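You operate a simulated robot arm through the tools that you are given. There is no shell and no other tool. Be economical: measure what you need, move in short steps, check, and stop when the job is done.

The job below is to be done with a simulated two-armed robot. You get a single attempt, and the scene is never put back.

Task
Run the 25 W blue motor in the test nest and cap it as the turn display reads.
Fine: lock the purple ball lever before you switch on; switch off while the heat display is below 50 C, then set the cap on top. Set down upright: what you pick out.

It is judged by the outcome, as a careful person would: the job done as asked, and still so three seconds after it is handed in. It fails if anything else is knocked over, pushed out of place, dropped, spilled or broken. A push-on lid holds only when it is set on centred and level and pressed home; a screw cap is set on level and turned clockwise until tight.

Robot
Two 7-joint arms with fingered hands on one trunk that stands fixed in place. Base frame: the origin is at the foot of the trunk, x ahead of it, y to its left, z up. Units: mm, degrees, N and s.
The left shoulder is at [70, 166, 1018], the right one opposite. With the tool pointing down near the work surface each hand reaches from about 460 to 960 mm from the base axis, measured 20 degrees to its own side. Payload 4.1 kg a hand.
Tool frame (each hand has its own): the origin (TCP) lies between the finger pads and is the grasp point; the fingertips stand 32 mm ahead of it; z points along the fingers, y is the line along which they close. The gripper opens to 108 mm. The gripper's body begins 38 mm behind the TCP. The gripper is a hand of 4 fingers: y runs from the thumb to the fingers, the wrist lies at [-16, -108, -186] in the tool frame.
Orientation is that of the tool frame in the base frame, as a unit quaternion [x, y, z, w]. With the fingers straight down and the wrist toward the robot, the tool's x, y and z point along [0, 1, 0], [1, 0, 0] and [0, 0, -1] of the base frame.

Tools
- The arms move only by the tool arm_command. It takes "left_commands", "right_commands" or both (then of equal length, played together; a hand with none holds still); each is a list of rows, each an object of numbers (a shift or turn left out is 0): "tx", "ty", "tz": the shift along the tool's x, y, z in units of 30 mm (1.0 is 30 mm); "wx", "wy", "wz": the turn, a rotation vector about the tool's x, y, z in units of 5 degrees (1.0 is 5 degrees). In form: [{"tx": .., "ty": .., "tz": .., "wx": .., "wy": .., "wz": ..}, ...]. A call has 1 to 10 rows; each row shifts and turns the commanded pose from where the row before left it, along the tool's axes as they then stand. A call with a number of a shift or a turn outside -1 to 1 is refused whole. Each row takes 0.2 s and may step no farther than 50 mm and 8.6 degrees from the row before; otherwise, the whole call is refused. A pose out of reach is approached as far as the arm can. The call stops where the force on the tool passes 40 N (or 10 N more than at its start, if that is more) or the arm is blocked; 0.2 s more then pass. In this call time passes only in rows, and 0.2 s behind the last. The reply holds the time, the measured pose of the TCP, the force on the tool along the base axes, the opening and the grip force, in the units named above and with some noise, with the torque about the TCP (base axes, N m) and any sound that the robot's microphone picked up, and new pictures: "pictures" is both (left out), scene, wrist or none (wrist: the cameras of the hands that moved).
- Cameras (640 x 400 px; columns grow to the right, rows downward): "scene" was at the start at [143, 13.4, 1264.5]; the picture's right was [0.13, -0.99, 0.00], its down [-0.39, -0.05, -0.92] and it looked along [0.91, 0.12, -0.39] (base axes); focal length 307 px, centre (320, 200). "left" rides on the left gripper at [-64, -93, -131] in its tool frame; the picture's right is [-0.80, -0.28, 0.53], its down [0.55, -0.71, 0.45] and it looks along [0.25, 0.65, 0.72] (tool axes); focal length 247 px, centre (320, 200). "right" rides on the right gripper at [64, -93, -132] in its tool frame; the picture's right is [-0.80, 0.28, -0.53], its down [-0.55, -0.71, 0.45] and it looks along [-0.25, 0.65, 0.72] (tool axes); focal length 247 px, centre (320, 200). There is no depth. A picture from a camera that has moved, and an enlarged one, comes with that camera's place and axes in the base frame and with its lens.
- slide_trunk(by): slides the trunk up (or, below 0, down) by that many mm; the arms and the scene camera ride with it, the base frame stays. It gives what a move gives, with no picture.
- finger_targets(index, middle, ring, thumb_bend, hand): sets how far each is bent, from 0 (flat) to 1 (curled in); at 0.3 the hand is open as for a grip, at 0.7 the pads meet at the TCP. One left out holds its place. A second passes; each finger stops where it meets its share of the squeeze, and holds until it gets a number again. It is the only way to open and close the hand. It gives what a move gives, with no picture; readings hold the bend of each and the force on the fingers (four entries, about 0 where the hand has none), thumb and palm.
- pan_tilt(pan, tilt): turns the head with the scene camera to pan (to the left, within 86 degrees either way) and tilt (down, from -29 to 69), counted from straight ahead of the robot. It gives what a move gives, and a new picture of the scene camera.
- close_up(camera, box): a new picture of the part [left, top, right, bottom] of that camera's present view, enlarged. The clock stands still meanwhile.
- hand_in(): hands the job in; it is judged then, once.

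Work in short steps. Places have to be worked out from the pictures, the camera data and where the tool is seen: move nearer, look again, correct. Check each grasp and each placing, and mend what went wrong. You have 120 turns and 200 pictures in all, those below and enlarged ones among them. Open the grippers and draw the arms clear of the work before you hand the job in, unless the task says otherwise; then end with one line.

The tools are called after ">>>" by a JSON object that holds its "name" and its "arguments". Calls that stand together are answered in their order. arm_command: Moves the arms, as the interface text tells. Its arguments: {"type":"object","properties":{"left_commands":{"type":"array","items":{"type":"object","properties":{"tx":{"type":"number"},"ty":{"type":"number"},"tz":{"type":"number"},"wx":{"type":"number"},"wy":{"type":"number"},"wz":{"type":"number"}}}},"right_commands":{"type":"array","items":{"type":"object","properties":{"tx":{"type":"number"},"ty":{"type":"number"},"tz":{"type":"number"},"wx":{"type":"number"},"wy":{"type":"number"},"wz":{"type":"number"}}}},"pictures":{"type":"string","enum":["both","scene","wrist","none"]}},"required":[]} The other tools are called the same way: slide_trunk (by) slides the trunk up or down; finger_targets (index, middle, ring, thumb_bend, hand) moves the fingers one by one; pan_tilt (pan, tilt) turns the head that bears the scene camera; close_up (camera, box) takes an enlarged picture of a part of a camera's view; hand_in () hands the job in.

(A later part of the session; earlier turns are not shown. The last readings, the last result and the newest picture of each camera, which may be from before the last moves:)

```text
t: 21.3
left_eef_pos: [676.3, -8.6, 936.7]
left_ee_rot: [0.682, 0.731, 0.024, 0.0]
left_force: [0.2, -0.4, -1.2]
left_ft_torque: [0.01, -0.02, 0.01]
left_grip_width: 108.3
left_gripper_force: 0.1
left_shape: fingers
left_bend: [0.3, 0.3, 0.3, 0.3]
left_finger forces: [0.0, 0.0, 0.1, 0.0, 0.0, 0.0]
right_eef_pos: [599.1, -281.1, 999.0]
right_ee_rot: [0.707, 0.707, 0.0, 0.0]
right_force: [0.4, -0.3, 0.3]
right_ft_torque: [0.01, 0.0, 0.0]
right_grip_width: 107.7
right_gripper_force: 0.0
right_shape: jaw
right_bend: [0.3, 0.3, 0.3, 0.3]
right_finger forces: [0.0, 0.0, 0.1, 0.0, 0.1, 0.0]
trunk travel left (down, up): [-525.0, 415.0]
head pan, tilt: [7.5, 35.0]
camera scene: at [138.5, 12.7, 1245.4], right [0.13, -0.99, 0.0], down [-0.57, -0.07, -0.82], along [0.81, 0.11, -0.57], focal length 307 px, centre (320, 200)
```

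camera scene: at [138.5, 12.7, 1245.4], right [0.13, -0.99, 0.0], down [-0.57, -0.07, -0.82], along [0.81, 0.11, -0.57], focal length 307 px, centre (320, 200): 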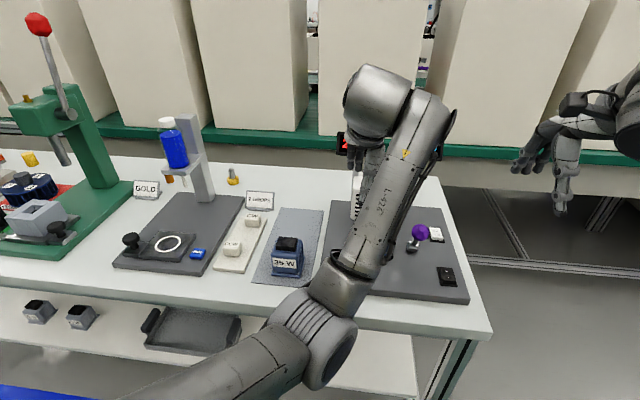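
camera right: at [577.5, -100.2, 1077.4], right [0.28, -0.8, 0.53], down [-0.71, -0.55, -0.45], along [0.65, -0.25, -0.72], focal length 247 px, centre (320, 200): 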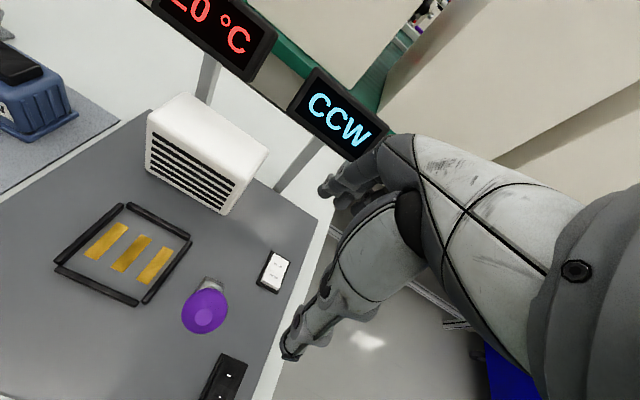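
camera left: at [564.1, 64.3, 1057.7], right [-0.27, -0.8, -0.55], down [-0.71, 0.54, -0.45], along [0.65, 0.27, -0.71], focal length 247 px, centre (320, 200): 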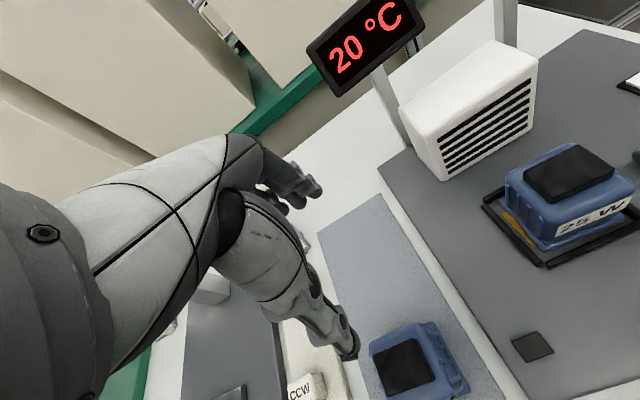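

The elbow swung inward and hit a joint limit. I retreat the left arm toward its start pose to unwind the posture, correcting the small rotation error.

>>> {"name": "arm_command", "arguments": {"left_commands": [{"tx": 0.6, "tz": -0.8, "wx": 0.2, "wy": -0.2, "wz": 0.4}, {"tx": 0.9, "ty": -0.2, "tz": -0.8, "wx": 0.19, "wy": -0.19, "wz": 0.39}, {"tx": 0.97, "ty": -0.24, "tz": -0.7}, {"tx": 0.97, "ty": -0.24, "tz": -0.7}, {"tx": 0.97, "ty": -0.24, "tz": -0.7}, {"tx": 0.97, "ty": -0.24, "tz": -0.7}, {"tx": 0.97, "ty": -0.24, "tz": -0.7}, {"tx": 0.97, "ty": -0.24, "tz": -0.7}, {"tx": 0.97, "ty": -0.24, "tz": -0.7}, {"tx": 0.97, "ty": -0.24, "tz": 0}], "pictures": "scene"}}

```text
t: 23.5
left_eef_pos: [625.4, 267.6, 1130.5]
left_ee_rot: [0.709, 0.706, -0.001, 0.0]
left_force: [0.4, 0.1, -0.7]
left_ft_torque: [-0.02, -0.01, 0.01]
left_grip_width: 108.1
left_gripper_force: 0.0
left_shape: fingers
left_bend: [0.3, 0.3, 0.3, 0.3]
left_finger forces: [0.0, 0.0, 0.1, 0.1, 0.0, 0.0]
left hand out of reach, approached as far as the arm can: row 3, 4
right_eef_pos: [599.7, -280.6, 998.5]
right_ee_rot: [0.707, 0.707, 0.0, 0.0]
right_force: [0.4, 0.6, 1.2]
right_ft_torque: [-0.01, 0.02, 0.02]
right_grip_width: 107.5
right_gripper_force: 0.0
right_shape: jaw
right_bend: [0.3, 0.3, 0.3, 0.3]
right_finger forces: [0.0, 0.1, 0.0, 0.1, 0.0, 0.0]
trunk travel left (down, up): [-525.0, 415.0]
head pan, tilt: [7.5, 35.0]
camera scene: at [138.7, 13.9, 1245.3], right [0.13, -0.99, 0.0], down [-0.57, -0.08, -0.82], along [0.81, 0.11, -0.57], focal length 307 px, centre (320, 200)
```

scene: 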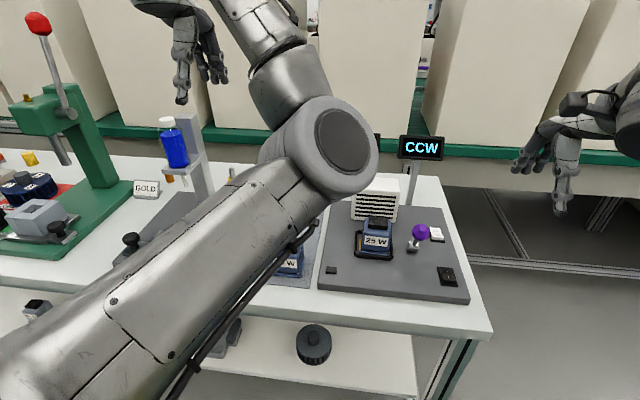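

The motor is fine in the nest. The left elbow is still inward; I yaw the hand so the wrist swings left, to bring the elbow out.

>>> {"name": "arm_command", "arguments": {"left_commands": [{"wz": 1}, {"wz": 1}, {"wz": 1}, {"wz": 1}, {"wz": 1}, {"wz": 1}, {"wz": 1}, {"wz": 1}, {"wz": 1}, {"wz": 1}], "pictures": "scene"}}

```text
t: 25.7
left_eef_pos: [624.9, 267.5, 1130.2]
left_ee_rot: [0.94, 0.34, -0.001, 0.0]
left_force: [0.2, -0.3, -0.5]
left_ft_torque: [0.0, 0.01, 0.02]
left_grip_width: 108.1
left_gripper_force: 0.1
left_shape: fingers
left_bend: [0.3, 0.3, 0.3, 0.3]
left_finger forces: [0.0, 0.1, 0.0, 0.0, 0.1, 0.0]
right_eef_pos: [599.0, -281.7, 998.4]
right_ee_rot: [0.707, 0.707, 0.0, 0.0]
right_force: [-0.3, -0.8, 0.5]
right_ft_torque: [0.04, -0.02, -0.01]
right_grip_width: 107.6
right_gripper_force: 0.0
right_shape: jaw
right_bend: [0.3, 0.3, 0.3, 0.3]
right_finger forces: [0.0, 0.0, 0.0, 0.0, 0.1, 0.0]
trunk travel left (down, up): [-525.0, 415.0]
head pan, tilt: [7.5, 35.0]
camera scene: at [138.3, 13.0, 1245.3], right [0.13, -0.99, 0.0], down [-0.57, -0.08, -0.82], along [0.81, 0.11, -0.57], focal length 307 px, centre (320, 200)
```

scene: 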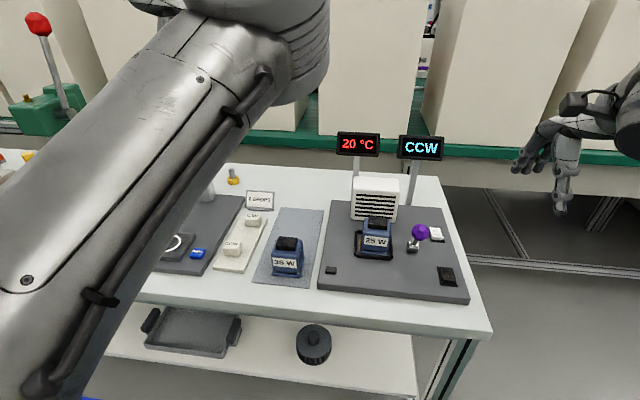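

The elbow is moving up and left. I yaw further, with the hand drifting left a bit.

>>> {"name": "arm_command", "arguments": {"left_commands": [{"wz": 1}, {"wz": 1}, {"wz": 1}, {"wz": 1}, {"wz": 1}, {"wz": 1}, {"wz": 1}, {"wz": 1}], "pictures": "scene"}}

```text
t: 27.5
left_eef_pos: [626.2, 266.3, 1130.4]
left_ee_rot: [1.0, -0.003, -0.001, 0.001]
left_force: [0.2, 0.6, 0.1]
left_ft_torque: [0.01, -0.02, -0.04]
left_grip_width: 108.2
left_gripper_force: 0.1
left_shape: fingers
left_bend: [0.3, 0.3, 0.3, 0.3]
left_finger forces: [0.1, 0.0, 0.0, 0.0, 0.1, 0.0]
right_eef_pos: [600.1, -280.5, 997.8]
right_ee_rot: [0.707, 0.708, 0.0, 0.0]
right_force: [0.2, -1.2, -0.5]
right_ft_torque: [0.01, 0.01, 0.03]
right_grip_width: 107.9
right_gripper_force: 0.0
right_shape: jaw
right_bend: [0.3, 0.3, 0.3, 0.3]
right_finger forces: [0.0, 0.0, 0.1, 0.1, 0.0, 0.0]
trunk travel left (down, up): [-525.0, 415.0]
head pan, tilt: [7.5, 35.0]
camera scene: at [138.5, 13.1, 1245.3], right [0.13, -0.99, 0.0], down [-0.57, -0.08, -0.82], along [0.81, 0.11, -0.57], focal length 307 px, centre (320, 200)
```

scene: 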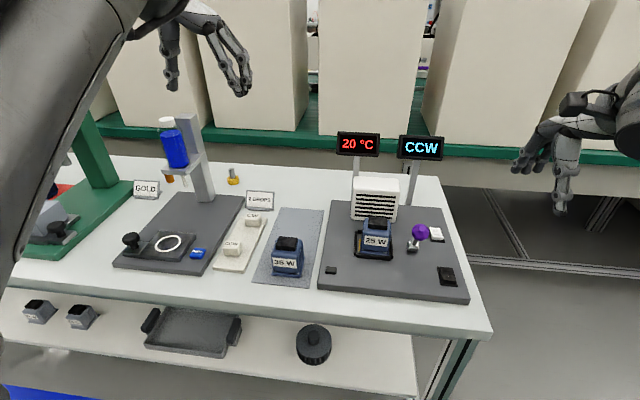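

The left arm is clear with the elbow out. I check the motor's offset inside the nest in an enlarged scene view.

>>> {"name": "close_up", "arguments": {"camera": "scene", "box": [340, 205, 410, 270]}}

>>> {"name": "close_up", "arguments": {"camera": "right", "box": [0, 120, 140, 240]}}

```text
6.15 times, centred on (375, 238) of scene
camera zoom: at [138.5, 13.1, 1245.3], right [0.13, -0.99, 0.0], down [-0.57, -0.08, -0.82], along [0.81, 0.11, -0.57], focal length 1887 px, centre (-18, -31)
```

zoom: 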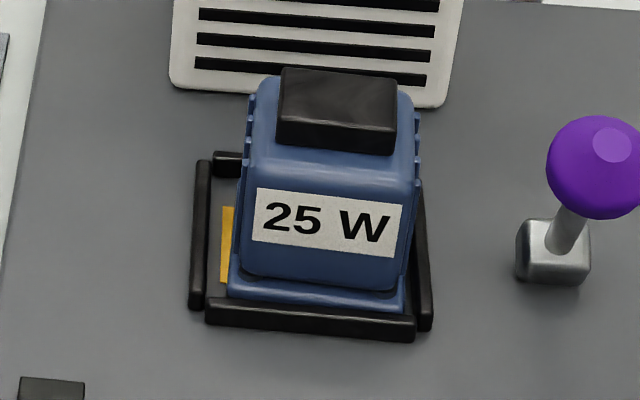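

```text
3.33 times, centred on (70, 180) of right
camera zoom: at [506.0, -217.1, 1130.2], right [0.28, -0.8, 0.53], down [-0.71, -0.55, -0.45], along [0.65, -0.25, -0.72], focal length 823 px, centre (1153, 267)
```

zoom: 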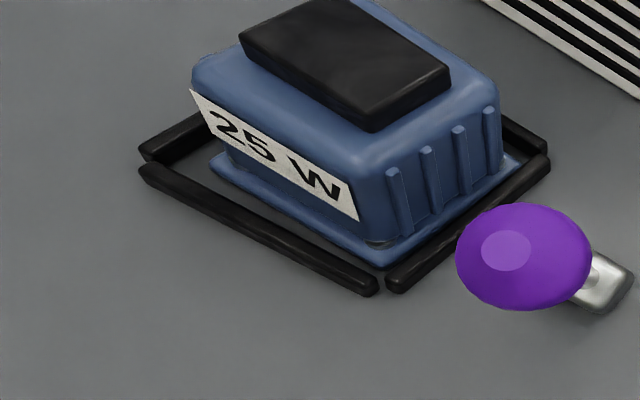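

The motor is centred well enough. Now the lever: right hand moves above the ball.

>>> {"name": "arm_command", "arguments": {"right_commands": [{"tx": 0.88, "ty": 0.095, "tz": 0.38}, {"tx": 0.88, "ty": 0.095, "tz": 0.38}, {"tx": 0.88, "ty": 0.095, "tz": 0.38}, {"tx": 0.88, "ty": 0.095, "tz": 0.38}, {"tx": 0.88, "ty": 0.095, "tz": 0.38}, {"tx": 0.88, "ty": 0.095, "tz": 0.38}, {}], "pictures": "both"}}

```text
t: 29.1
left_eef_pos: [626.5, 265.7, 1129.9]
left_ee_rot: [1.0, -0.002, -0.001, 0.001]
left_force: [-0.5, 0.2, -0.6]
left_ft_torque: [-0.01, 0.01, 0.0]
left_grip_width: 108.5
left_gripper_force: 0.1
left_shape: fingers
left_bend: [0.3, 0.3, 0.3, 0.3]
left_finger forces: [0.1, 0.0, 0.1, 0.1, 0.0, 0.1]
right_eef_pos: [615.9, -122.7, 932.8]
right_ee_rot: [0.707, 0.707, 0.0, 0.0]
right_force: [-0.4, 0.2, -0.3]
right_ft_torque: [0.0, -0.03, 0.01]
right_grip_width: 107.9
right_gripper_force: 0.0
right_shape: jaw
right_bend: [0.3, 0.3, 0.3, 0.3]
right_finger forces: [0.0, 0.0, 0.1, 0.1, 0.0, 0.0]
trunk travel left (down, up): [-525.0, 415.0]
head pan, tilt: [7.5, 35.0]
camera scene: at [138.1, 12.2, 1245.4], right [0.13, -0.99, 0.0], down [-0.57, -0.07, -0.82], along [0.81, 0.11, -0.57], focal length 307 px, centre (320, 200)
camera right: at [522.8, -59.4, 1062.7], right [0.28, -0.8, 0.53], down [-0.71, -0.55, -0.45], along [0.65, -0.25, -0.72], focal length 247 px, centre (320, 200)
```

scene: 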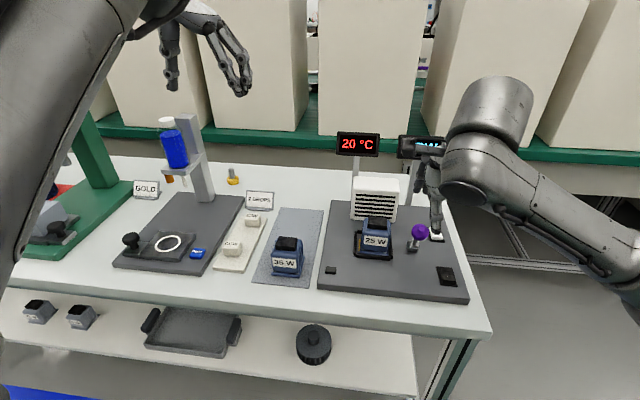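
right: 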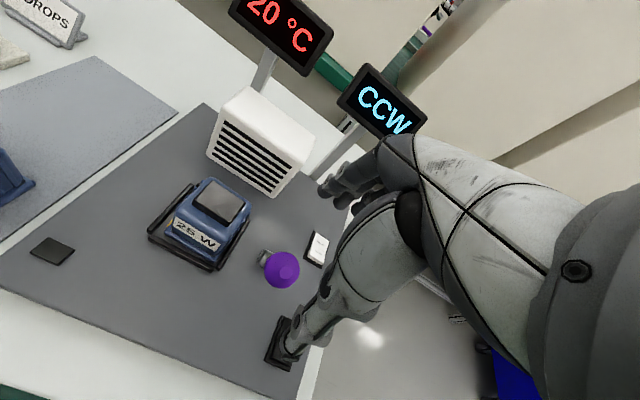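

The ball checks at (616, -124, 850). Lower the open hand around it, then part-close.

>>> {"name": "arm_command", "arguments": {"right_commands": [{"tz": 0.9}, {"tz": 0.9}, {"tz": 0.9}, {}], "pictures": "none"}}

>>> {"name": "finger_targets", "arguments": {"hand": "right", "index": 0.56, "middle": 0.56, "ring": 0.56, "thumb_bend": 0.54}}

>>> {"name": "close_up", "arguments": {"camera": "right", "box": [180, 140, 420, 380]}}

```text
t: 30.1
left_eef_pos: [625.6, 266.5, 1129.3]
left_ee_rot: [1.0, -0.002, -0.001, 0.001]
left_force: [-1.2, 0.6, 1.0]
left_ft_torque: [-0.02, 0.03, 0.0]
left_grip_width: 108.4
left_gripper_force: 0.2
left_shape: fingers
left_bend: [0.3, 0.3, 0.3, 0.3]
left_finger forces: [0.0, 0.0, 0.0, 0.0, 0.1, 0.0]
right_eef_pos: [617.5, -123.3, 850.2]
right_ee_rot: [0.707, 0.707, 0.0, 0.001]
right_force: [0.1, 0.6, 0.2]
right_ft_torque: [0.02, -0.01, -0.02]
right_grip_width: 107.6
right_gripper_force: 0.1
right_shape: jaw
right_bend: [0.3, 0.3, 0.3, 0.3]
right_finger forces: [0.0, 0.1, 0.0, 0.1, 0.1, 0.0]
trunk travel left (down, up): [-525.0, 415.0]
head pan, tilt: [7.5, 35.0]
```

```text
t: 31.1
left_eef_pos: [625.5, 265.6, 1128.6]
left_ee_rot: [1.0, -0.002, -0.001, 0.0]
left_force: [-0.8, -0.6, 0.6]
left_ft_torque: [0.01, -0.02, -0.01]
left_grip_width: 108.0
left_gripper_force: 0.0
left_shape: fingers
left_bend: [0.3, 0.3, 0.3, 0.3]
left_finger forces: [0.1, 0.1, 0.1, 0.1, 0.0, 0.1]
right_eef_pos: [617.1, -123.7, 850.3]
right_ee_rot: [0.708, 0.707, -0.001, 0.0]
right_force: [-0.4, -0.6, 0.1]
right_ft_torque: [-0.02, -0.03, 0.03]
right_grip_width: 42.9
right_gripper_force: 0.1
right_shape: fingers
right_bend: [0.56, 0.56, 0.56, 0.54]
right_finger forces: [0.0, 0.0, 0.0, 0.0, 0.1, 0.2]
trunk travel left (down, up): [-525.0, 415.0]
head pan, tilt: [7.5, 35.0]
```

```text
1.67 times, centred on (300, 260) of right
camera zoom: at [523.4, -59.0, 981.2], right [0.28, -0.8, 0.53], down [-0.71, -0.55, -0.45], along [0.65, -0.25, -0.72], focal length 412 px, centre (353, 100)
```

zoom: 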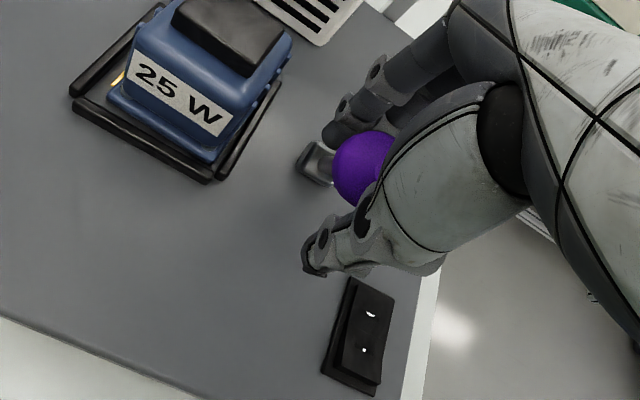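

Ball is loosely enclosed. I push it away from the robot (+x) in small steps, watching force.

>>> {"name": "arm_command", "arguments": {"right_commands": [{"ty": 0.35}, {"ty": 0.35}, {"ty": 0.35}], "pictures": "none"}}

>>> {"name": "close_up", "arguments": {"camera": "right", "box": [180, 140, 420, 380]}}

```text
t: 31.9
left_eef_pos: [626.8, 266.9, 1129.4]
left_ee_rot: [1.0, -0.002, -0.001, 0.0]
left_force: [0.6, -0.1, 0.9]
left_ft_torque: [0.02, -0.02, -0.01]
left_grip_width: 108.4
left_gripper_force: 0.2
left_shape: fingers
left_bend: [0.3, 0.3, 0.3, 0.3]
left_finger forces: [0.0, 0.1, 0.0, 0.0, 0.0, 0.0]
right_eef_pos: [648.0, -123.7, 849.0]
right_ee_rot: [0.707, 0.707, 0.001, 0.0]
right_force: [-1.0, -0.3, 1.0]
right_ft_torque: [-0.03, 0.01, -0.02]
right_grip_width: 43.9
right_gripper_force: 0.4
right_shape: fingers
right_bend: [0.56, 0.56, 0.56, 0.53]
right_finger forces: [0.0, 0.1, 0.0, 0.0, 0.9, 0.1]
trunk travel left (down, up): [-525.0, 415.0]
head pan, tilt: [7.5, 35.0]
```

```text
1.67 times, centred on (300, 260) of right
camera zoom: at [554.9, -59.0, 981.0], right [0.28, -0.8, 0.53], down [-0.71, -0.55, -0.45], along [0.65, -0.25, -0.72], focal length 412 px, centre (353, 100)
```

zoom: 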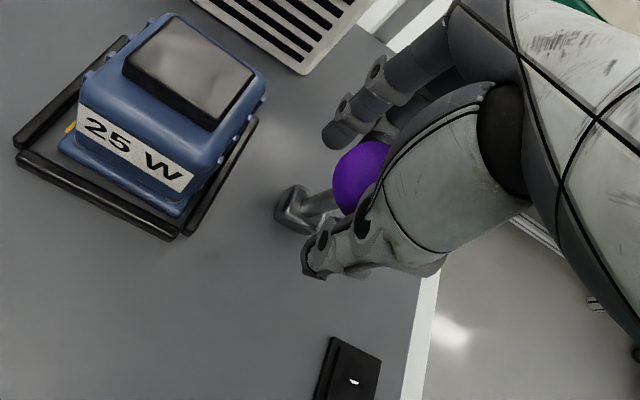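

The lever moves freely (about 1 N). Continue.

>>> {"name": "arm_command", "arguments": {"right_commands": [{"ty": 0.35}, {"ty": 0.35}, {"ty": 0.3}, {"ty": 0.2}], "pictures": "none"}}

>>> {"name": "close_up", "arguments": {"camera": "right", "box": [180, 140, 420, 380]}}

```text
t: 32.9
left_eef_pos: [625.2, 267.3, 1127.7]
left_ee_rot: [1.0, -0.002, -0.001, 0.001]
left_force: [0.1, -0.1, 0.7]
left_ft_torque: [-0.01, -0.03, 0.01]
left_grip_width: 108.4
left_gripper_force: 0.2
left_shape: fingers
left_bend: [0.3, 0.3, 0.3, 0.3]
left_finger forces: [0.0, 0.1, 0.0, 0.0, 0.1, 0.0]
right_eef_pos: [684.1, -122.7, 850.1]
right_ee_rot: [0.707, 0.707, 0.0, 0.0]
right_force: [-0.8, -0.8, -0.7]
right_ft_torque: [0.04, 0.02, -0.01]
right_grip_width: 43.7
right_gripper_force: 0.6
right_shape: fingers
right_bend: [0.56, 0.56, 0.56, 0.53]
right_finger forces: [0.0, 0.0, 0.0, 0.0, 0.8, 0.0]
trunk travel left (down, up): [-525.0, 415.0]
head pan, tilt: [7.5, 35.0]
```

```text
1.67 times, centred on (300, 260) of right
camera zoom: at [590.4, -59.1, 980.6], right [0.28, -0.8, 0.53], down [-0.71, -0.55, -0.45], along [0.65, -0.25, -0.72], focal length 412 px, centre (353, 100)
```

zoom: 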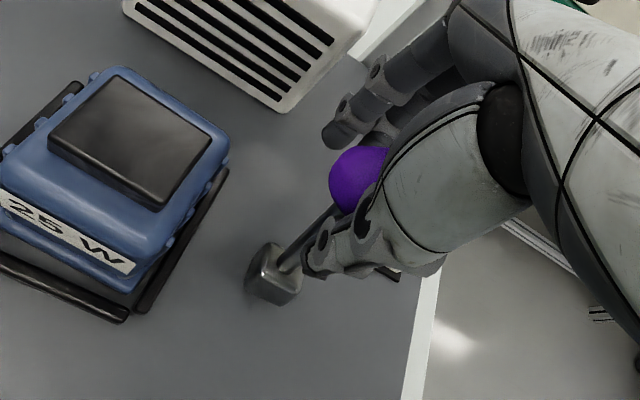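

No stop yet; I continue along the arc, lowering slightly.

>>> {"name": "arm_command", "arguments": {"right_commands": [{"ty": 0.25, "tz": 0.1}, {"ty": 0.25, "tz": 0.15}, {"ty": 0.2, "tz": 0.15}], "pictures": "none"}}

>>> {"name": "close_up", "arguments": {"camera": "right", "box": [180, 140, 420, 380]}}

```text
t: 33.7
left_eef_pos: [621.1, 266.6, 1132.0]
left_ee_rot: [1.0, -0.002, 0.002, 0.001]
left_force: [0.3, 0.2, 0.4]
left_ft_torque: [-0.03, 0.03, 0.02]
left_grip_width: 108.3
left_gripper_force: 0.0
left_shape: fingers
left_bend: [0.3, 0.3, 0.3, 0.3]
left_finger forces: [0.1, 0.1, 0.1, 0.0, 0.0, 0.0]
right_eef_pos: [700.7, -121.6, 841.9]
right_ee_rot: [0.706, 0.708, 0.003, 0.002]
right_force: [-14.0, 2.1, 24.5]
right_ft_torque: [-0.09, 1.03, -0.09]
right_grip_width: 59.5
right_gripper_force: 9.7
right_shape: fingers
right_bend: [0.56, 0.56, 0.56, 0.47]
right_finger forces: [0.0, 0.1, 0.1, 0.0, 19.9, 0.0]
trunk travel left (down, up): [-525.0, 415.0]
head pan, tilt: [7.5, 35.0]
```

```text
1.67 times, centred on (300, 260) of right
camera zoom: at [607.1, -58.1, 973.0], right [0.28, -0.8, 0.53], down [-0.7, -0.55, -0.45], along [0.65, -0.25, -0.71], focal length 412 px, centre (353, 100)
```

zoom: 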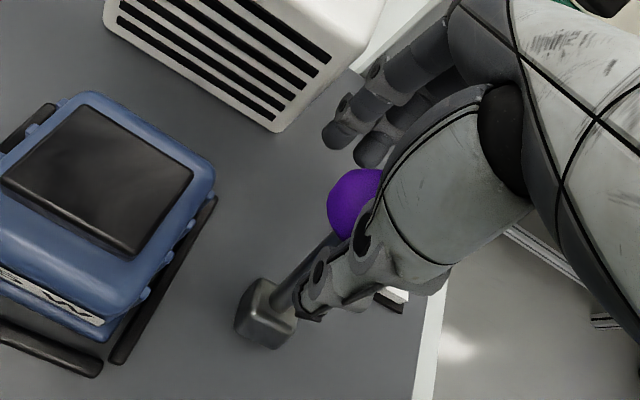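

A firm stop is reached (~20 N). I back off 6 mm, open the hand and rise, and see whether the lever stays.

>>> {"name": "arm_command", "arguments": {"right_commands": [{"ty": -0.25, "tz": -0.1}, {}], "pictures": "none"}}

>>> {"name": "finger_targets", "arguments": {"hand": "right", "index": 0.3, "middle": 0.3, "ring": 0.3, "thumb_bend": 0.3}}

>>> {"name": "arm_command", "arguments": {"right_commands": [{"tz": -0.9}, {"tz": -0.9}, {"tz": -0.9}, {"tz": -0.9, "ty": -0.5}, {"ty": -0.9}, {"ty": -0.9}, {}], "pictures": "both"}}

```text
t: 34.3
left_eef_pos: [624.6, 266.7, 1131.5]
left_ee_rot: [1.0, -0.002, 0.0, 0.001]
left_force: [0.2, 0.0, 0.1]
left_ft_torque: [0.03, -0.01, 0.01]
left_grip_width: 108.2
left_gripper_force: 0.1
left_shape: fingers
left_bend: [0.3, 0.3, 0.3, 0.3]
left_finger forces: [0.0, 0.0, 0.0, 0.1, 0.0, 0.0]
right_eef_pos: [695.5, -123.9, 840.9]
right_ee_rot: [0.707, 0.707, 0.001, 0.0]
right_force: [-5.9, -0.6, 12.4]
right_ft_torque: [-0.04, 0.55, -0.01]
right_grip_width: 53.8
right_gripper_force: 5.5
right_shape: fingers
right_bend: [0.56, 0.56, 0.56, 0.48]
right_finger forces: [0.0, 0.0, 0.1, 0.0, 10.6, 0.0]
trunk travel left (down, up): [-525.0, 415.0]
head pan, tilt: [7.5, 35.0]
```

```text
t: 35.3
left_eef_pos: [625.6, 267.5, 1128.9]
left_ee_rot: [1.0, -0.001, -0.001, 0.001]
left_force: [-0.3, 0.2, 0.5]
left_ft_torque: [-0.01, -0.04, 0.0]
left_grip_width: 108.3
left_gripper_force: 0.1
left_shape: fingers
left_bend: [0.3, 0.3, 0.3, 0.3]
left_finger forces: [0.1, 0.1, 0.0, 0.0, 0.1, 0.1]
right_eef_pos: [697.0, -124.2, 839.3]
right_ee_rot: [0.707, 0.707, 0.0, 0.0]
right_force: [-0.3, 0.1, -0.1]
right_ft_torque: [-0.01, 0.0, 0.0]
right_grip_width: 108.1
right_gripper_force: 0.1
right_shape: fingers
right_bend: [0.3, 0.3, 0.3, 0.3]
right_finger forces: [0.0, 0.1, 0.1, 0.0, 0.0, 0.0]
trunk travel left (down, up): [-525.0, 415.0]
head pan, tilt: [7.5, 35.0]
```

```text
t: 36.9
left_eef_pos: [626.9, 267.6, 1128.6]
left_ee_rot: [1.0, -0.002, -0.002, 0.002]
left_force: [0.9, -1.0, 0.2]
left_ft_torque: [0.02, 0.0, 0.01]
left_grip_width: 108.2
left_gripper_force: 0.1
left_shape: fingers
left_bend: [0.3, 0.3, 0.3, 0.3]
left_finger forces: [0.0, 0.0, 0.0, 0.0, 0.0, 0.0]
right_eef_pos: [627.3, -122.7, 947.9]
right_ee_rot: [0.707, 0.707, 0.0, 0.0]
right_force: [0.2, -0.5, 0.3]
right_ft_torque: [0.02, -0.01, -0.01]
right_grip_width: 108.4
right_gripper_force: 0.0
right_shape: fingers
right_bend: [0.3, 0.3, 0.3, 0.3]
right_finger forces: [0.1, 0.0, 0.0, 0.1, 0.0, 0.0]
trunk travel left (down, up): [-525.0, 415.0]
head pan, tilt: [7.5, 35.0]
camera scene: at [139.0, 12.9, 1245.2], right [0.13, -0.99, 0.0], down [-0.57, -0.08, -0.82], along [0.81, 0.11, -0.57], focal length 307 px, centre (320, 200)
camera right: at [535.4, -58.1, 1079.5], right [0.28, -0.8, 0.53], down [-0.71, -0.55, -0.45], along [0.65, -0.25, -0.72], focal length 247 px, centre (320, 200)
```

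scene: 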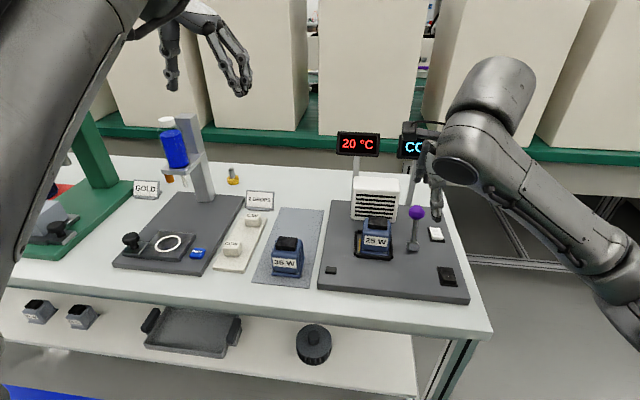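
right: 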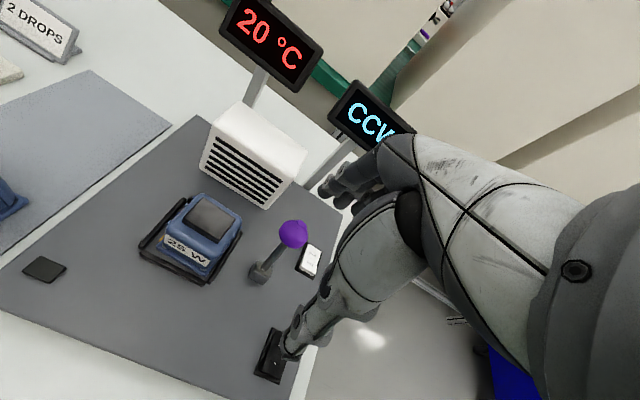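

The lever stays in the far position. Now identify the switches.

>>> {"name": "close_up", "arguments": {"camera": "right", "box": [240, 210, 340, 390]}}

>>> {"name": "close_up", "arguments": {"camera": "scene", "box": [400, 190, 480, 300]}}

>>> {"name": "close_up", "arguments": {"camera": "scene", "box": [315, 120, 445, 300]}}

```text
2.22 times, centred on (290, 300) of right
camera zoom: at [535.4, -58.1, 1079.5], right [0.28, -0.8, 0.53], down [-0.71, -0.55, -0.45], along [0.65, -0.25, -0.72], focal length 549 px, centre (387, -22)
```

zoom: 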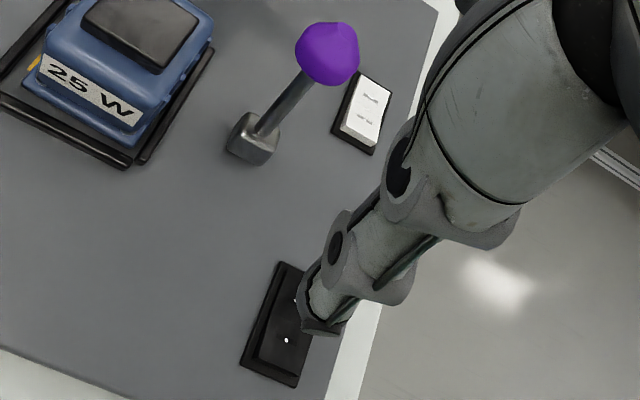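

```text
3.64 times, centred on (440, 245) of scene
camera zoom: at [139.0, 12.9, 1245.2], right [0.13, -0.99, 0.0], down [-0.57, -0.08, -0.82], along [0.81, 0.11, -0.57], focal length 1115 px, centre (-116, 36)
```

zoom: 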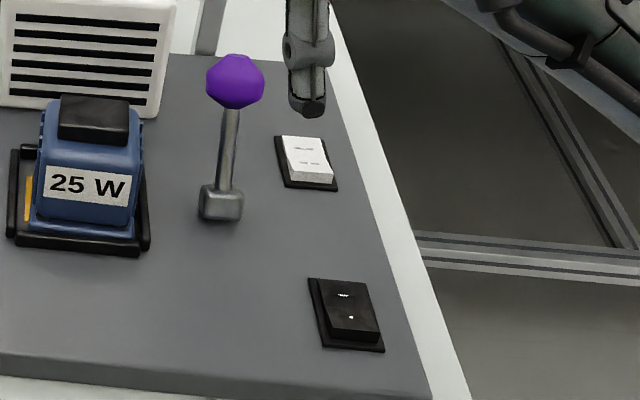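

```text
2.22 times, centred on (380, 210) of scene
camera zoom: at [139.0, 12.9, 1245.2], right [0.13, -0.99, 0.0], down [-0.57, -0.08, -0.82], along [0.81, 0.11, -0.57], focal length 681 px, centre (187, 178)
```

zoom: 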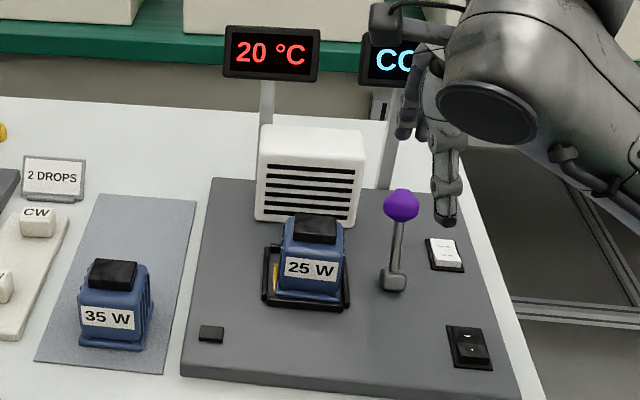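

I move the right hand to view the white and black switches from nearer.

>>> {"name": "arm_command", "arguments": {"right_commands": [{"tx": -0.9}, {"tx": -0.9}, {"tx": -0.5, "tz": 0.8}, {"tz": 0.8}, {"tz": 0.8}, {}], "pictures": "none"}}

>>> {"name": "close_up", "arguments": {"camera": "right", "box": [220, 120, 380, 220]}}

>>> {"name": "close_up", "arguments": {"camera": "right", "box": [160, 220, 360, 400]}}

```text
t: 38.3
left_eef_pos: [626.3, 267.0, 1129.2]
left_ee_rot: [1.0, -0.003, -0.001, 0.001]
left_force: [0.2, -0.1, 0.3]
left_ft_torque: [-0.01, 0.04, 0.03]
left_grip_width: 108.3
left_gripper_force: 0.0
left_shape: fingers
left_bend: [0.3, 0.3, 0.3, 0.3]
left_finger forces: [0.0, 0.1, 0.0, 0.0, 0.0, 0.0]
right_eef_pos: [629.1, -191.8, 876.4]
right_ee_rot: [0.707, 0.707, 0.0, 0.0]
right_force: [0.0, 0.7, -0.3]
right_ft_torque: [-0.05, 0.0, 0.0]
right_grip_width: 108.2
right_gripper_force: 0.0
right_shape: fingers
right_bend: [0.3, 0.3, 0.3, 0.3]
right_finger forces: [0.0, 0.0, 0.0, 0.1, 0.1, 0.0]
trunk travel left (down, up): [-525.0, 415.0]
head pan, tilt: [7.5, 35.0]
```

```text
4.00 times, centred on (300, 170) of right
camera zoom: at [535.3, -127.9, 1007.9], right [0.28, -0.8, 0.53], down [-0.71, -0.55, -0.45], along [0.65, -0.25, -0.72], focal length 988 px, centre (400, 320)
```

zoom: 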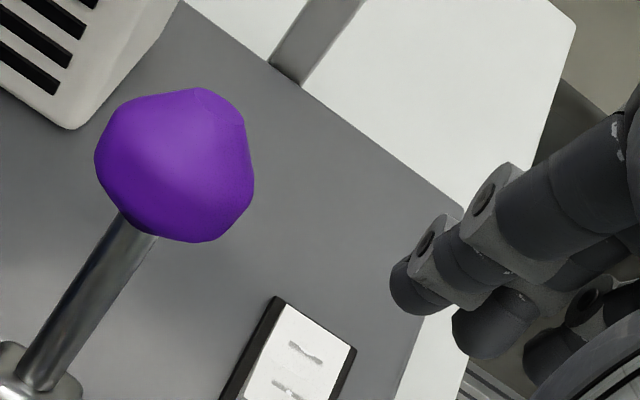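

```text
2.22 times, centred on (260, 310) of right
camera zoom: at [535.3, -127.9, 1007.9], right [0.28, -0.8, 0.53], down [-0.71, -0.55, -0.45], along [0.65, -0.25, -0.72], focal length 549 px, centre (453, -44)
```

zoom: 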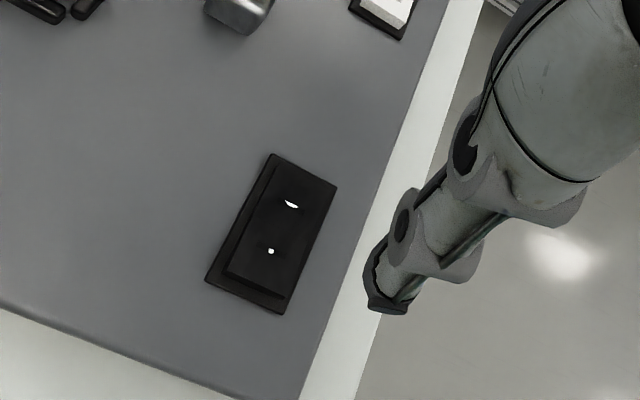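

>>> {"name": "close_up", "arguments": {"camera": "right", "box": [260, 185, 330, 235]}}

>>> {"name": "close_up", "arguments": {"camera": "right", "box": [200, 280, 280, 370]}}

>>> {"name": "close_up", "arguments": {"camera": "scene", "box": [420, 215, 465, 295]}}

```text
8.00 times, centred on (295, 210) of right
camera zoom: at [535.3, -127.9, 1007.9], right [0.28, -0.8, 0.53], down [-0.71, -0.55, -0.45], along [0.65, -0.25, -0.72], focal length 1976 px, centre (520, 120)
```

zoom: 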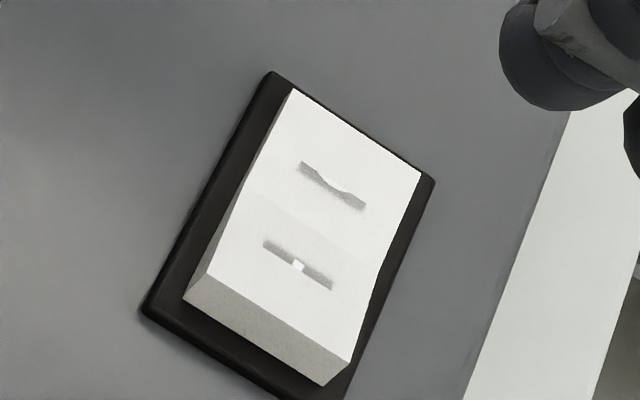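

```text
4.44 times, centred on (240, 325) of right
camera zoom: at [535.3, -127.9, 1007.9], right [0.28, -0.8, 0.53], down [-0.71, -0.55, -0.45], along [0.65, -0.25, -0.72], focal length 1098 px, centre (676, -356)
```

zoom: 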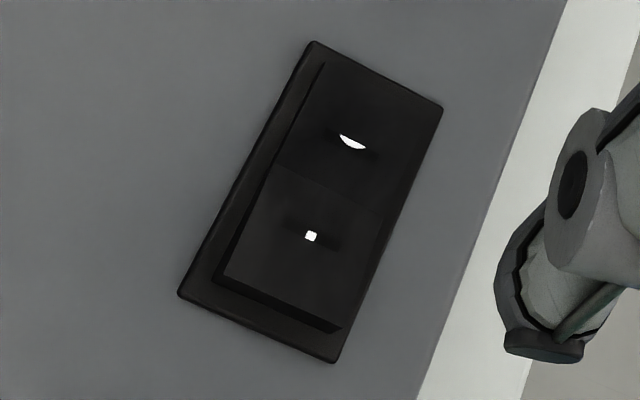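

```text
5.00 times, centred on (442, 255) of scene
camera zoom: at [138.4, 13.1, 1245.3], right [0.13, -0.99, 0.0], down [-0.57, -0.08, -0.82], along [0.81, 0.11, -0.57], focal length 1533 px, centre (-292, -75)
```

zoom: 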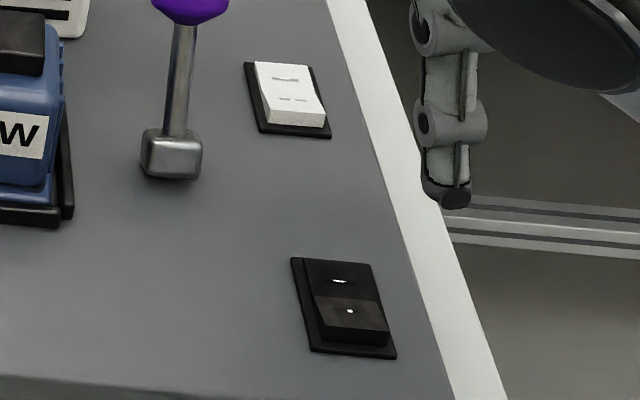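

Both rockers have their near half raised; the white one matches the white fan box, and the black one is the power rocker. I pull the right hand back so the index finger can press the black rocker's near half at about (562, -183).

>>> {"name": "arm_command", "arguments": {"right_commands": [{"ty": -0.8}, {"ty": -0.8}, {"ty": -0.8}, {"ty": -0.8}, {"ty": -0.8}, {}], "pictures": "none"}}

>>> {"name": "finger_targets", "arguments": {"hand": "right", "index": 0.3, "middle": 0.95, "ring": 0.95, "thumb_bend": 0.6}}

>>> {"name": "close_up", "arguments": {"camera": "right", "box": [160, 80, 480, 320]}}

>>> {"name": "close_up", "arguments": {"camera": "scene", "box": [390, 200, 550, 340]}}

```text
t: 39.7
left_eef_pos: [626.4, 266.4, 1129.0]
left_ee_rot: [1.0, -0.002, -0.001, 0.001]
left_force: [-0.7, 0.5, 0.7]
left_ft_torque: [-0.01, 0.0, -0.01]
left_grip_width: 108.4
left_gripper_force: 0.1
left_shape: fingers
left_bend: [0.3, 0.3, 0.3, 0.3]
left_finger forces: [0.0, 0.0, 0.0, 0.0, 0.1, 0.0]
right_eef_pos: [523.3, -191.8, 876.2]
right_ee_rot: [0.707, 0.708, -0.001, -0.001]
right_force: [0.0, -0.2, -0.3]
right_ft_torque: [0.03, 0.01, 0.0]
right_grip_width: 108.4
right_gripper_force: 0.2
right_shape: fingers
right_bend: [0.3, 0.3, 0.3, 0.3]
right_finger forces: [0.0, 0.1, 0.0, 0.0, 0.0, 0.1]
right hand out of reach, approached as far as the arm can: row 5
trunk travel left (down, up): [-525.0, 415.0]
head pan, tilt: [7.5, 35.0]
```

```text
t: 40.7
left_eef_pos: [627.9, 266.8, 1130.3]
left_ee_rot: [1.0, -0.002, 0.0, 0.001]
left_force: [-0.2, 0.0, -0.7]
left_ft_torque: [-0.01, 0.0, -0.01]
left_grip_width: 108.4
left_gripper_force: 0.1
left_shape: fingers
left_bend: [0.3, 0.3, 0.3, 0.3]
left_finger forces: [0.0, 0.0, 0.0, 0.0, 0.0, 0.0]
right_eef_pos: [525.0, -192.4, 875.5]
right_ee_rot: [0.707, 0.707, 0.0, 0.0]
right_force: [-0.2, -0.2, 0.1]
right_ft_torque: [-0.01, 0.05, 0.0]
right_grip_width: 69.1
right_gripper_force: 0.0
right_shape: fingers
right_bend: [0.3, 0.95, 0.95, 0.6]
right_finger forces: [0.1, 0.0, 0.1, 0.0, 0.1, 0.1]
trunk travel left (down, up): [-525.0, 415.0]
head pan, tilt: [7.5, 35.0]
```

```text
1.67 times, centred on (320, 200) of right
camera zoom: at [430.2, -127.8, 1007.2], right [0.28, -0.8, 0.53], down [-0.71, -0.55, -0.45], along [0.65, -0.25, -0.72], focal length 412 px, centre (320, 200)
```

zoom: 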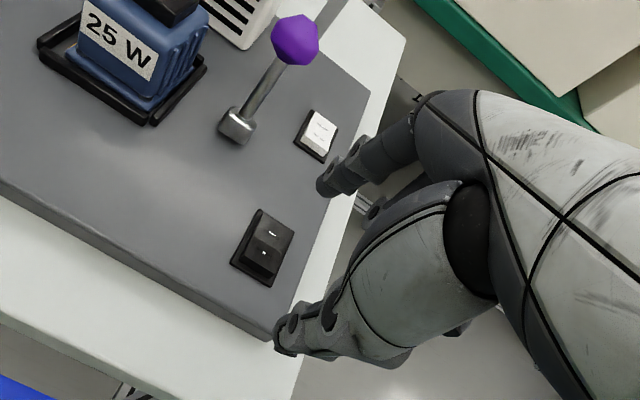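

```text
2.86 times, centred on (470, 270) of scene
camera zoom: at [138.4, 12.8, 1245.3], right [0.13, -0.99, 0.0], down [-0.57, -0.08, -0.82], along [0.81, 0.11, -0.57], focal length 876 px, centre (-109, 0)
```

zoom: 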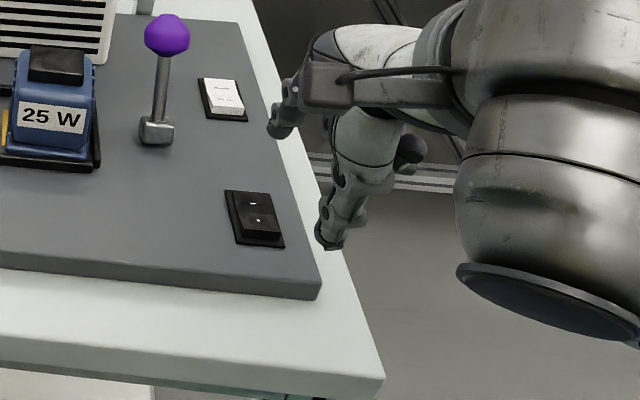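

The index tip sits at about (589, -185, 845); TCP can't go further back, so I bend the index more to bring its tip inward and re-measure.

>>> {"name": "finger_targets", "arguments": {"hand": "right", "index": 0.5, "thumb_bend": 0.3}}

>>> {"name": "close_up", "arguments": {"camera": "right", "box": [210, 120, 390, 300]}}

>>> {"name": "close_up", "arguments": {"camera": "scene", "box": [420, 200, 540, 300]}}

```text
t: 41.7
left_eef_pos: [625.8, 266.0, 1129.3]
left_ee_rot: [1.0, -0.001, -0.001, 0.001]
left_force: [-0.3, -0.6, 0.5]
left_ft_torque: [0.0, -0.02, -0.01]
left_grip_width: 108.4
left_gripper_force: 0.1
left_shape: fingers
left_bend: [0.3, 0.3, 0.3, 0.3]
left_finger forces: [0.0, 0.0, 0.0, 0.0, 0.0, 0.0]
right_eef_pos: [522.9, -191.9, 876.5]
right_ee_rot: [0.708, 0.706, 0.0, 0.001]
right_force: [-0.4, 0.3, -0.2]
right_ft_torque: [0.0, -0.01, -0.02]
right_grip_width: 82.0
right_gripper_force: 0.0
right_shape: fingers
right_bend: [0.5, 0.95, 0.95, 0.3]
right_finger forces: [0.1, 0.1, 0.1, 0.0, 0.0, 0.0]
trunk travel left (down, up): [-525.0, 415.0]
head pan, tilt: [7.5, 35.0]
```

```text
2.22 times, centred on (300, 210) of right
camera zoom: at [430.2, -127.8, 1007.2], right [0.28, -0.8, 0.53], down [-0.71, -0.55, -0.45], along [0.65, -0.25, -0.72], focal length 549 px, centre (364, 178)
```

zoom: 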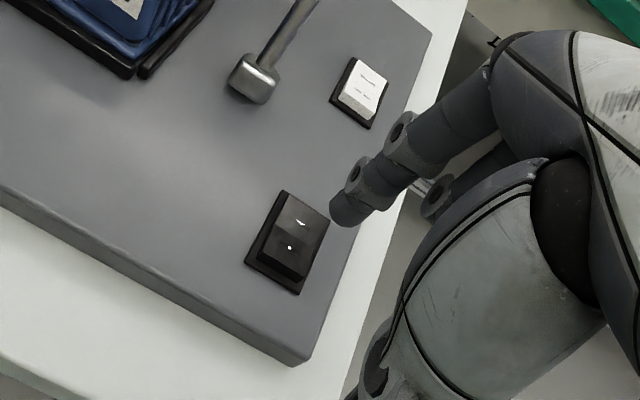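

```text
4.00 times, centred on (480, 250) of scene
camera zoom: at [138.4, 12.8, 1245.3], right [0.13, -0.99, 0.0], down [-0.57, -0.08, -0.82], along [0.81, 0.11, -0.57], focal length 1226 px, centre (-320, 0)
```

zoom: 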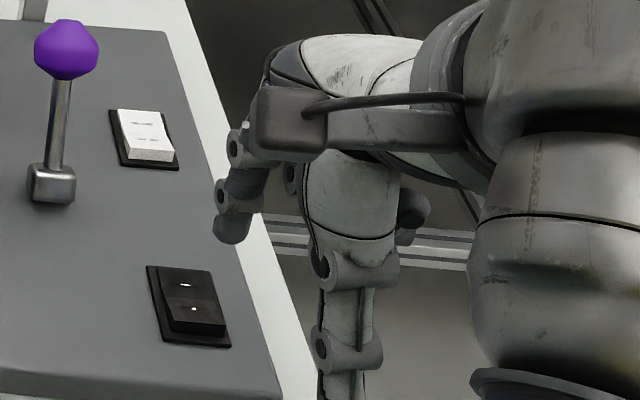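

Tip now at about (567, -187, 830). I bend a little more, shift y by +5 mm and lower part way.

>>> {"name": "finger_targets", "arguments": {"hand": "right", "index": 0.54}}

>>> {"name": "arm_command", "arguments": {"right_commands": [{"tx": 0.15, "tz": 0.4}, {"tz": 0.4}, {}], "pictures": "none"}}

>>> {"name": "close_up", "arguments": {"camera": "right", "box": [210, 120, 390, 300]}}

>>> {"name": "close_up", "arguments": {"camera": "scene", "box": [420, 200, 540, 300]}}

```text
t: 42.7
left_eef_pos: [625.3, 267.1, 1129.0]
left_ee_rot: [1.0, -0.002, -0.001, 0.001]
left_force: [0.5, -0.3, 0.3]
left_ft_torque: [0.02, -0.01, 0.03]
left_grip_width: 108.4
left_gripper_force: 0.1
left_shape: fingers
left_bend: [0.3, 0.3, 0.3, 0.3]
left_finger forces: [0.0, 0.0, 0.0, 0.1, 0.0, 0.0]
right_eef_pos: [522.8, -193.0, 876.3]
right_ee_rot: [0.708, 0.706, 0.0, 0.0]
right_force: [0.2, 0.4, -0.2]
right_ft_torque: [-0.01, -0.01, 0.01]
right_grip_width: 76.8
right_gripper_force: 0.1
right_shape: fingers
right_bend: [0.54, 0.95, 0.95, 0.3]
right_finger forces: [0.0, 0.0, 0.1, 0.0, 0.0, 0.0]
trunk travel left (down, up): [-525.0, 415.0]
head pan, tilt: [7.5, 35.0]
```

```text
t: 43.5
left_eef_pos: [625.7, 266.8, 1128.2]
left_ee_rot: [1.0, -0.002, 0.0, 0.001]
left_force: [-0.2, 0.4, 0.6]
left_ft_torque: [0.01, 0.03, 0.01]
left_grip_width: 108.4
left_gripper_force: 0.0
left_shape: fingers
left_bend: [0.3, 0.3, 0.3, 0.3]
left_finger forces: [0.1, 0.0, 0.1, 0.1, 0.0, 0.1]
right_eef_pos: [523.4, -186.6, 851.3]
right_ee_rot: [0.706, 0.708, 0.0, 0.0]
right_force: [0.5, 0.9, -0.2]
right_ft_torque: [0.01, -0.05, -0.03]
right_grip_width: 76.8
right_gripper_force: 0.1
right_shape: fingers
right_bend: [0.54, 0.95, 0.95, 0.3]
right_finger forces: [0.0, 0.0, 0.0, 0.0, 0.1, 0.0]
trunk travel left (down, up): [-525.0, 415.0]
head pan, tilt: [7.5, 35.0]
```

```text
2.22 times, centred on (300, 210) of right
camera zoom: at [430.3, -123.4, 983.2], right [0.28, -0.8, 0.53], down [-0.71, -0.55, -0.45], along [0.65, -0.25, -0.72], focal length 549 px, centre (364, 178)
```

zoom: 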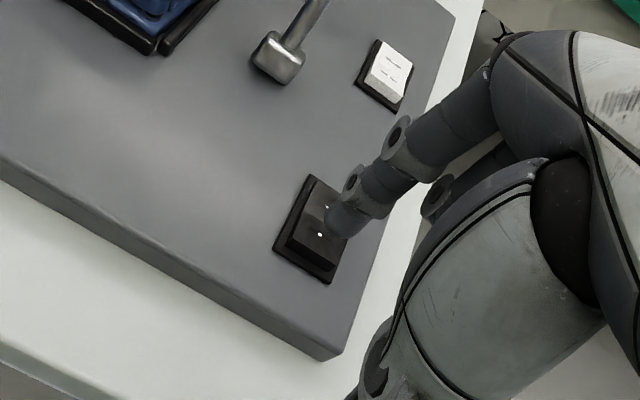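

```text
4.00 times, centred on (480, 250) of scene
camera zoom: at [138.5, 13.0, 1245.3], right [0.13, -0.99, 0.0], down [-0.57, -0.08, -0.82], along [0.81, 0.11, -0.57], focal length 1226 px, centre (-320, 0)
```

zoom: 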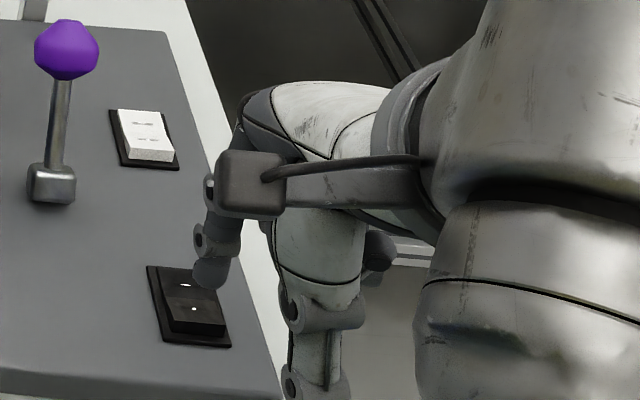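

The index tip is above the rocker's near half. I press down gradually.

>>> {"name": "arm_command", "arguments": {"right_commands": [{"tz": 0.15}, {"tz": 0.15}, {"tz": 0.13}], "pictures": "none"}}

>>> {"name": "close_up", "arguments": {"camera": "right", "box": [240, 150, 360, 270]}}

```text
t: 44.3
left_eef_pos: [626.0, 266.2, 1128.5]
left_ee_rot: [1.0, -0.002, -0.002, 0.001]
left_force: [0.0, 0.0, 1.4]
left_ft_torque: [0.02, 0.04, 0.01]
left_grip_width: 108.2
left_gripper_force: 0.1
left_shape: fingers
left_bend: [0.3, 0.3, 0.3, 0.3]
left_finger forces: [0.0, 0.0, 0.1, 0.1, 0.0, 0.0]
right_eef_pos: [523.9, -188.3, 838.9]
right_ee_rot: [0.707, 0.707, 0.0, 0.0]
right_force: [0.5, -0.4, 0.4]
right_ft_torque: [0.0, 0.01, 0.0]
right_grip_width: 76.9
right_gripper_force: 0.0
right_shape: fingers
right_bend: [0.54, 0.95, 0.95, 0.3]
right_finger forces: [0.0, 0.0, 0.0, 0.0, 0.0, 0.1]
trunk travel left (down, up): [-525.0, 415.0]
head pan, tilt: [7.5, 35.0]
```

```text
3.33 times, centred on (300, 210) of right
camera zoom: at [430.4, -123.7, 970.6], right [0.28, -0.8, 0.53], down [-0.71, -0.55, -0.45], along [0.65, -0.25, -0.72], focal length 823 px, centre (387, 167)
```

zoom: 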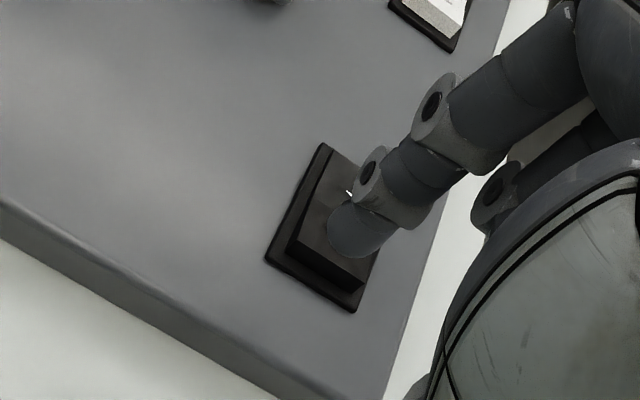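

Still above it; continue pressing in 3–4 mm steps with a scene picture.

>>> {"name": "arm_command", "arguments": {"right_commands": [{"tz": 0.13}, {"tz": 0.12}, {"tz": 0.1}], "pictures": "both"}}

```text
t: 45.1
left_eef_pos: [626.0, 267.2, 1130.6]
left_ee_rot: [1.0, -0.002, -0.001, 0.001]
left_force: [-0.2, -0.7, -0.3]
left_ft_torque: [0.01, 0.04, 0.0]
left_grip_width: 108.3
left_gripper_force: 0.0
left_shape: fingers
left_bend: [0.3, 0.3, 0.3, 0.3]
left_finger forces: [0.0, 0.0, 0.0, 0.0, 0.0, 0.0]
right_eef_pos: [524.1, -187.6, 829.9]
right_ee_rot: [0.707, 0.707, 0.0, -0.001]
right_force: [-0.6, -0.9, 0.5]
right_ft_torque: [0.01, 0.02, 0.01]
right_grip_width: 76.8
right_gripper_force: 0.0
right_shape: fingers
right_bend: [0.54, 0.95, 0.95, 0.3]
right_finger forces: [0.0, 0.0, 0.1, 0.0, 0.0, 0.0]
trunk travel left (down, up): [-525.0, 415.0]
head pan, tilt: [7.5, 35.0]
camera scene: at [138.4, 12.8, 1245.3], right [0.13, -0.99, 0.0], down [-0.57, -0.07, -0.82], along [0.81, 0.11, -0.57], focal length 307 px, centre (320, 200)
camera right: at [430.6, -123.8, 960.0], right [0.28, -0.8, 0.53], down [-0.71, -0.55, -0.45], along [0.65, -0.25, -0.72], focal length 247 px, centre (320, 200)
```

scene: 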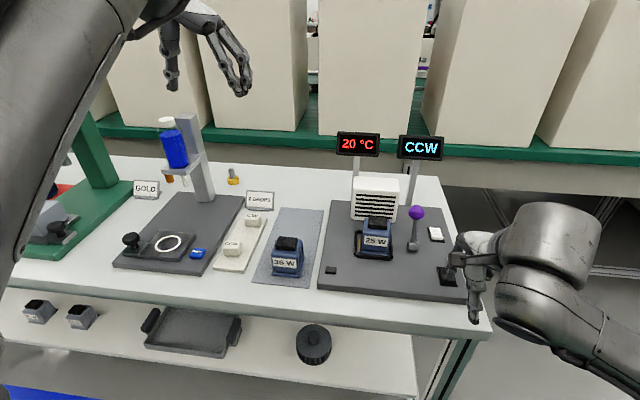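
right: 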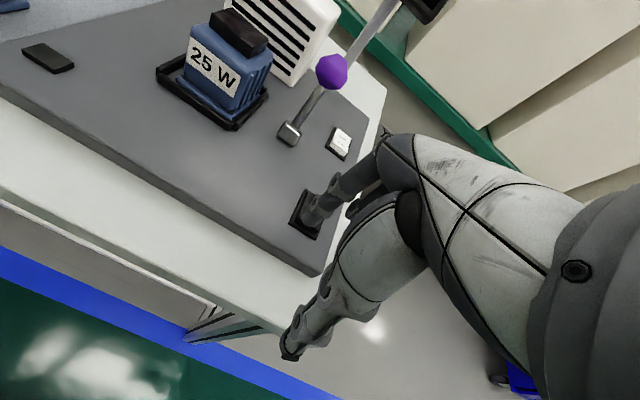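

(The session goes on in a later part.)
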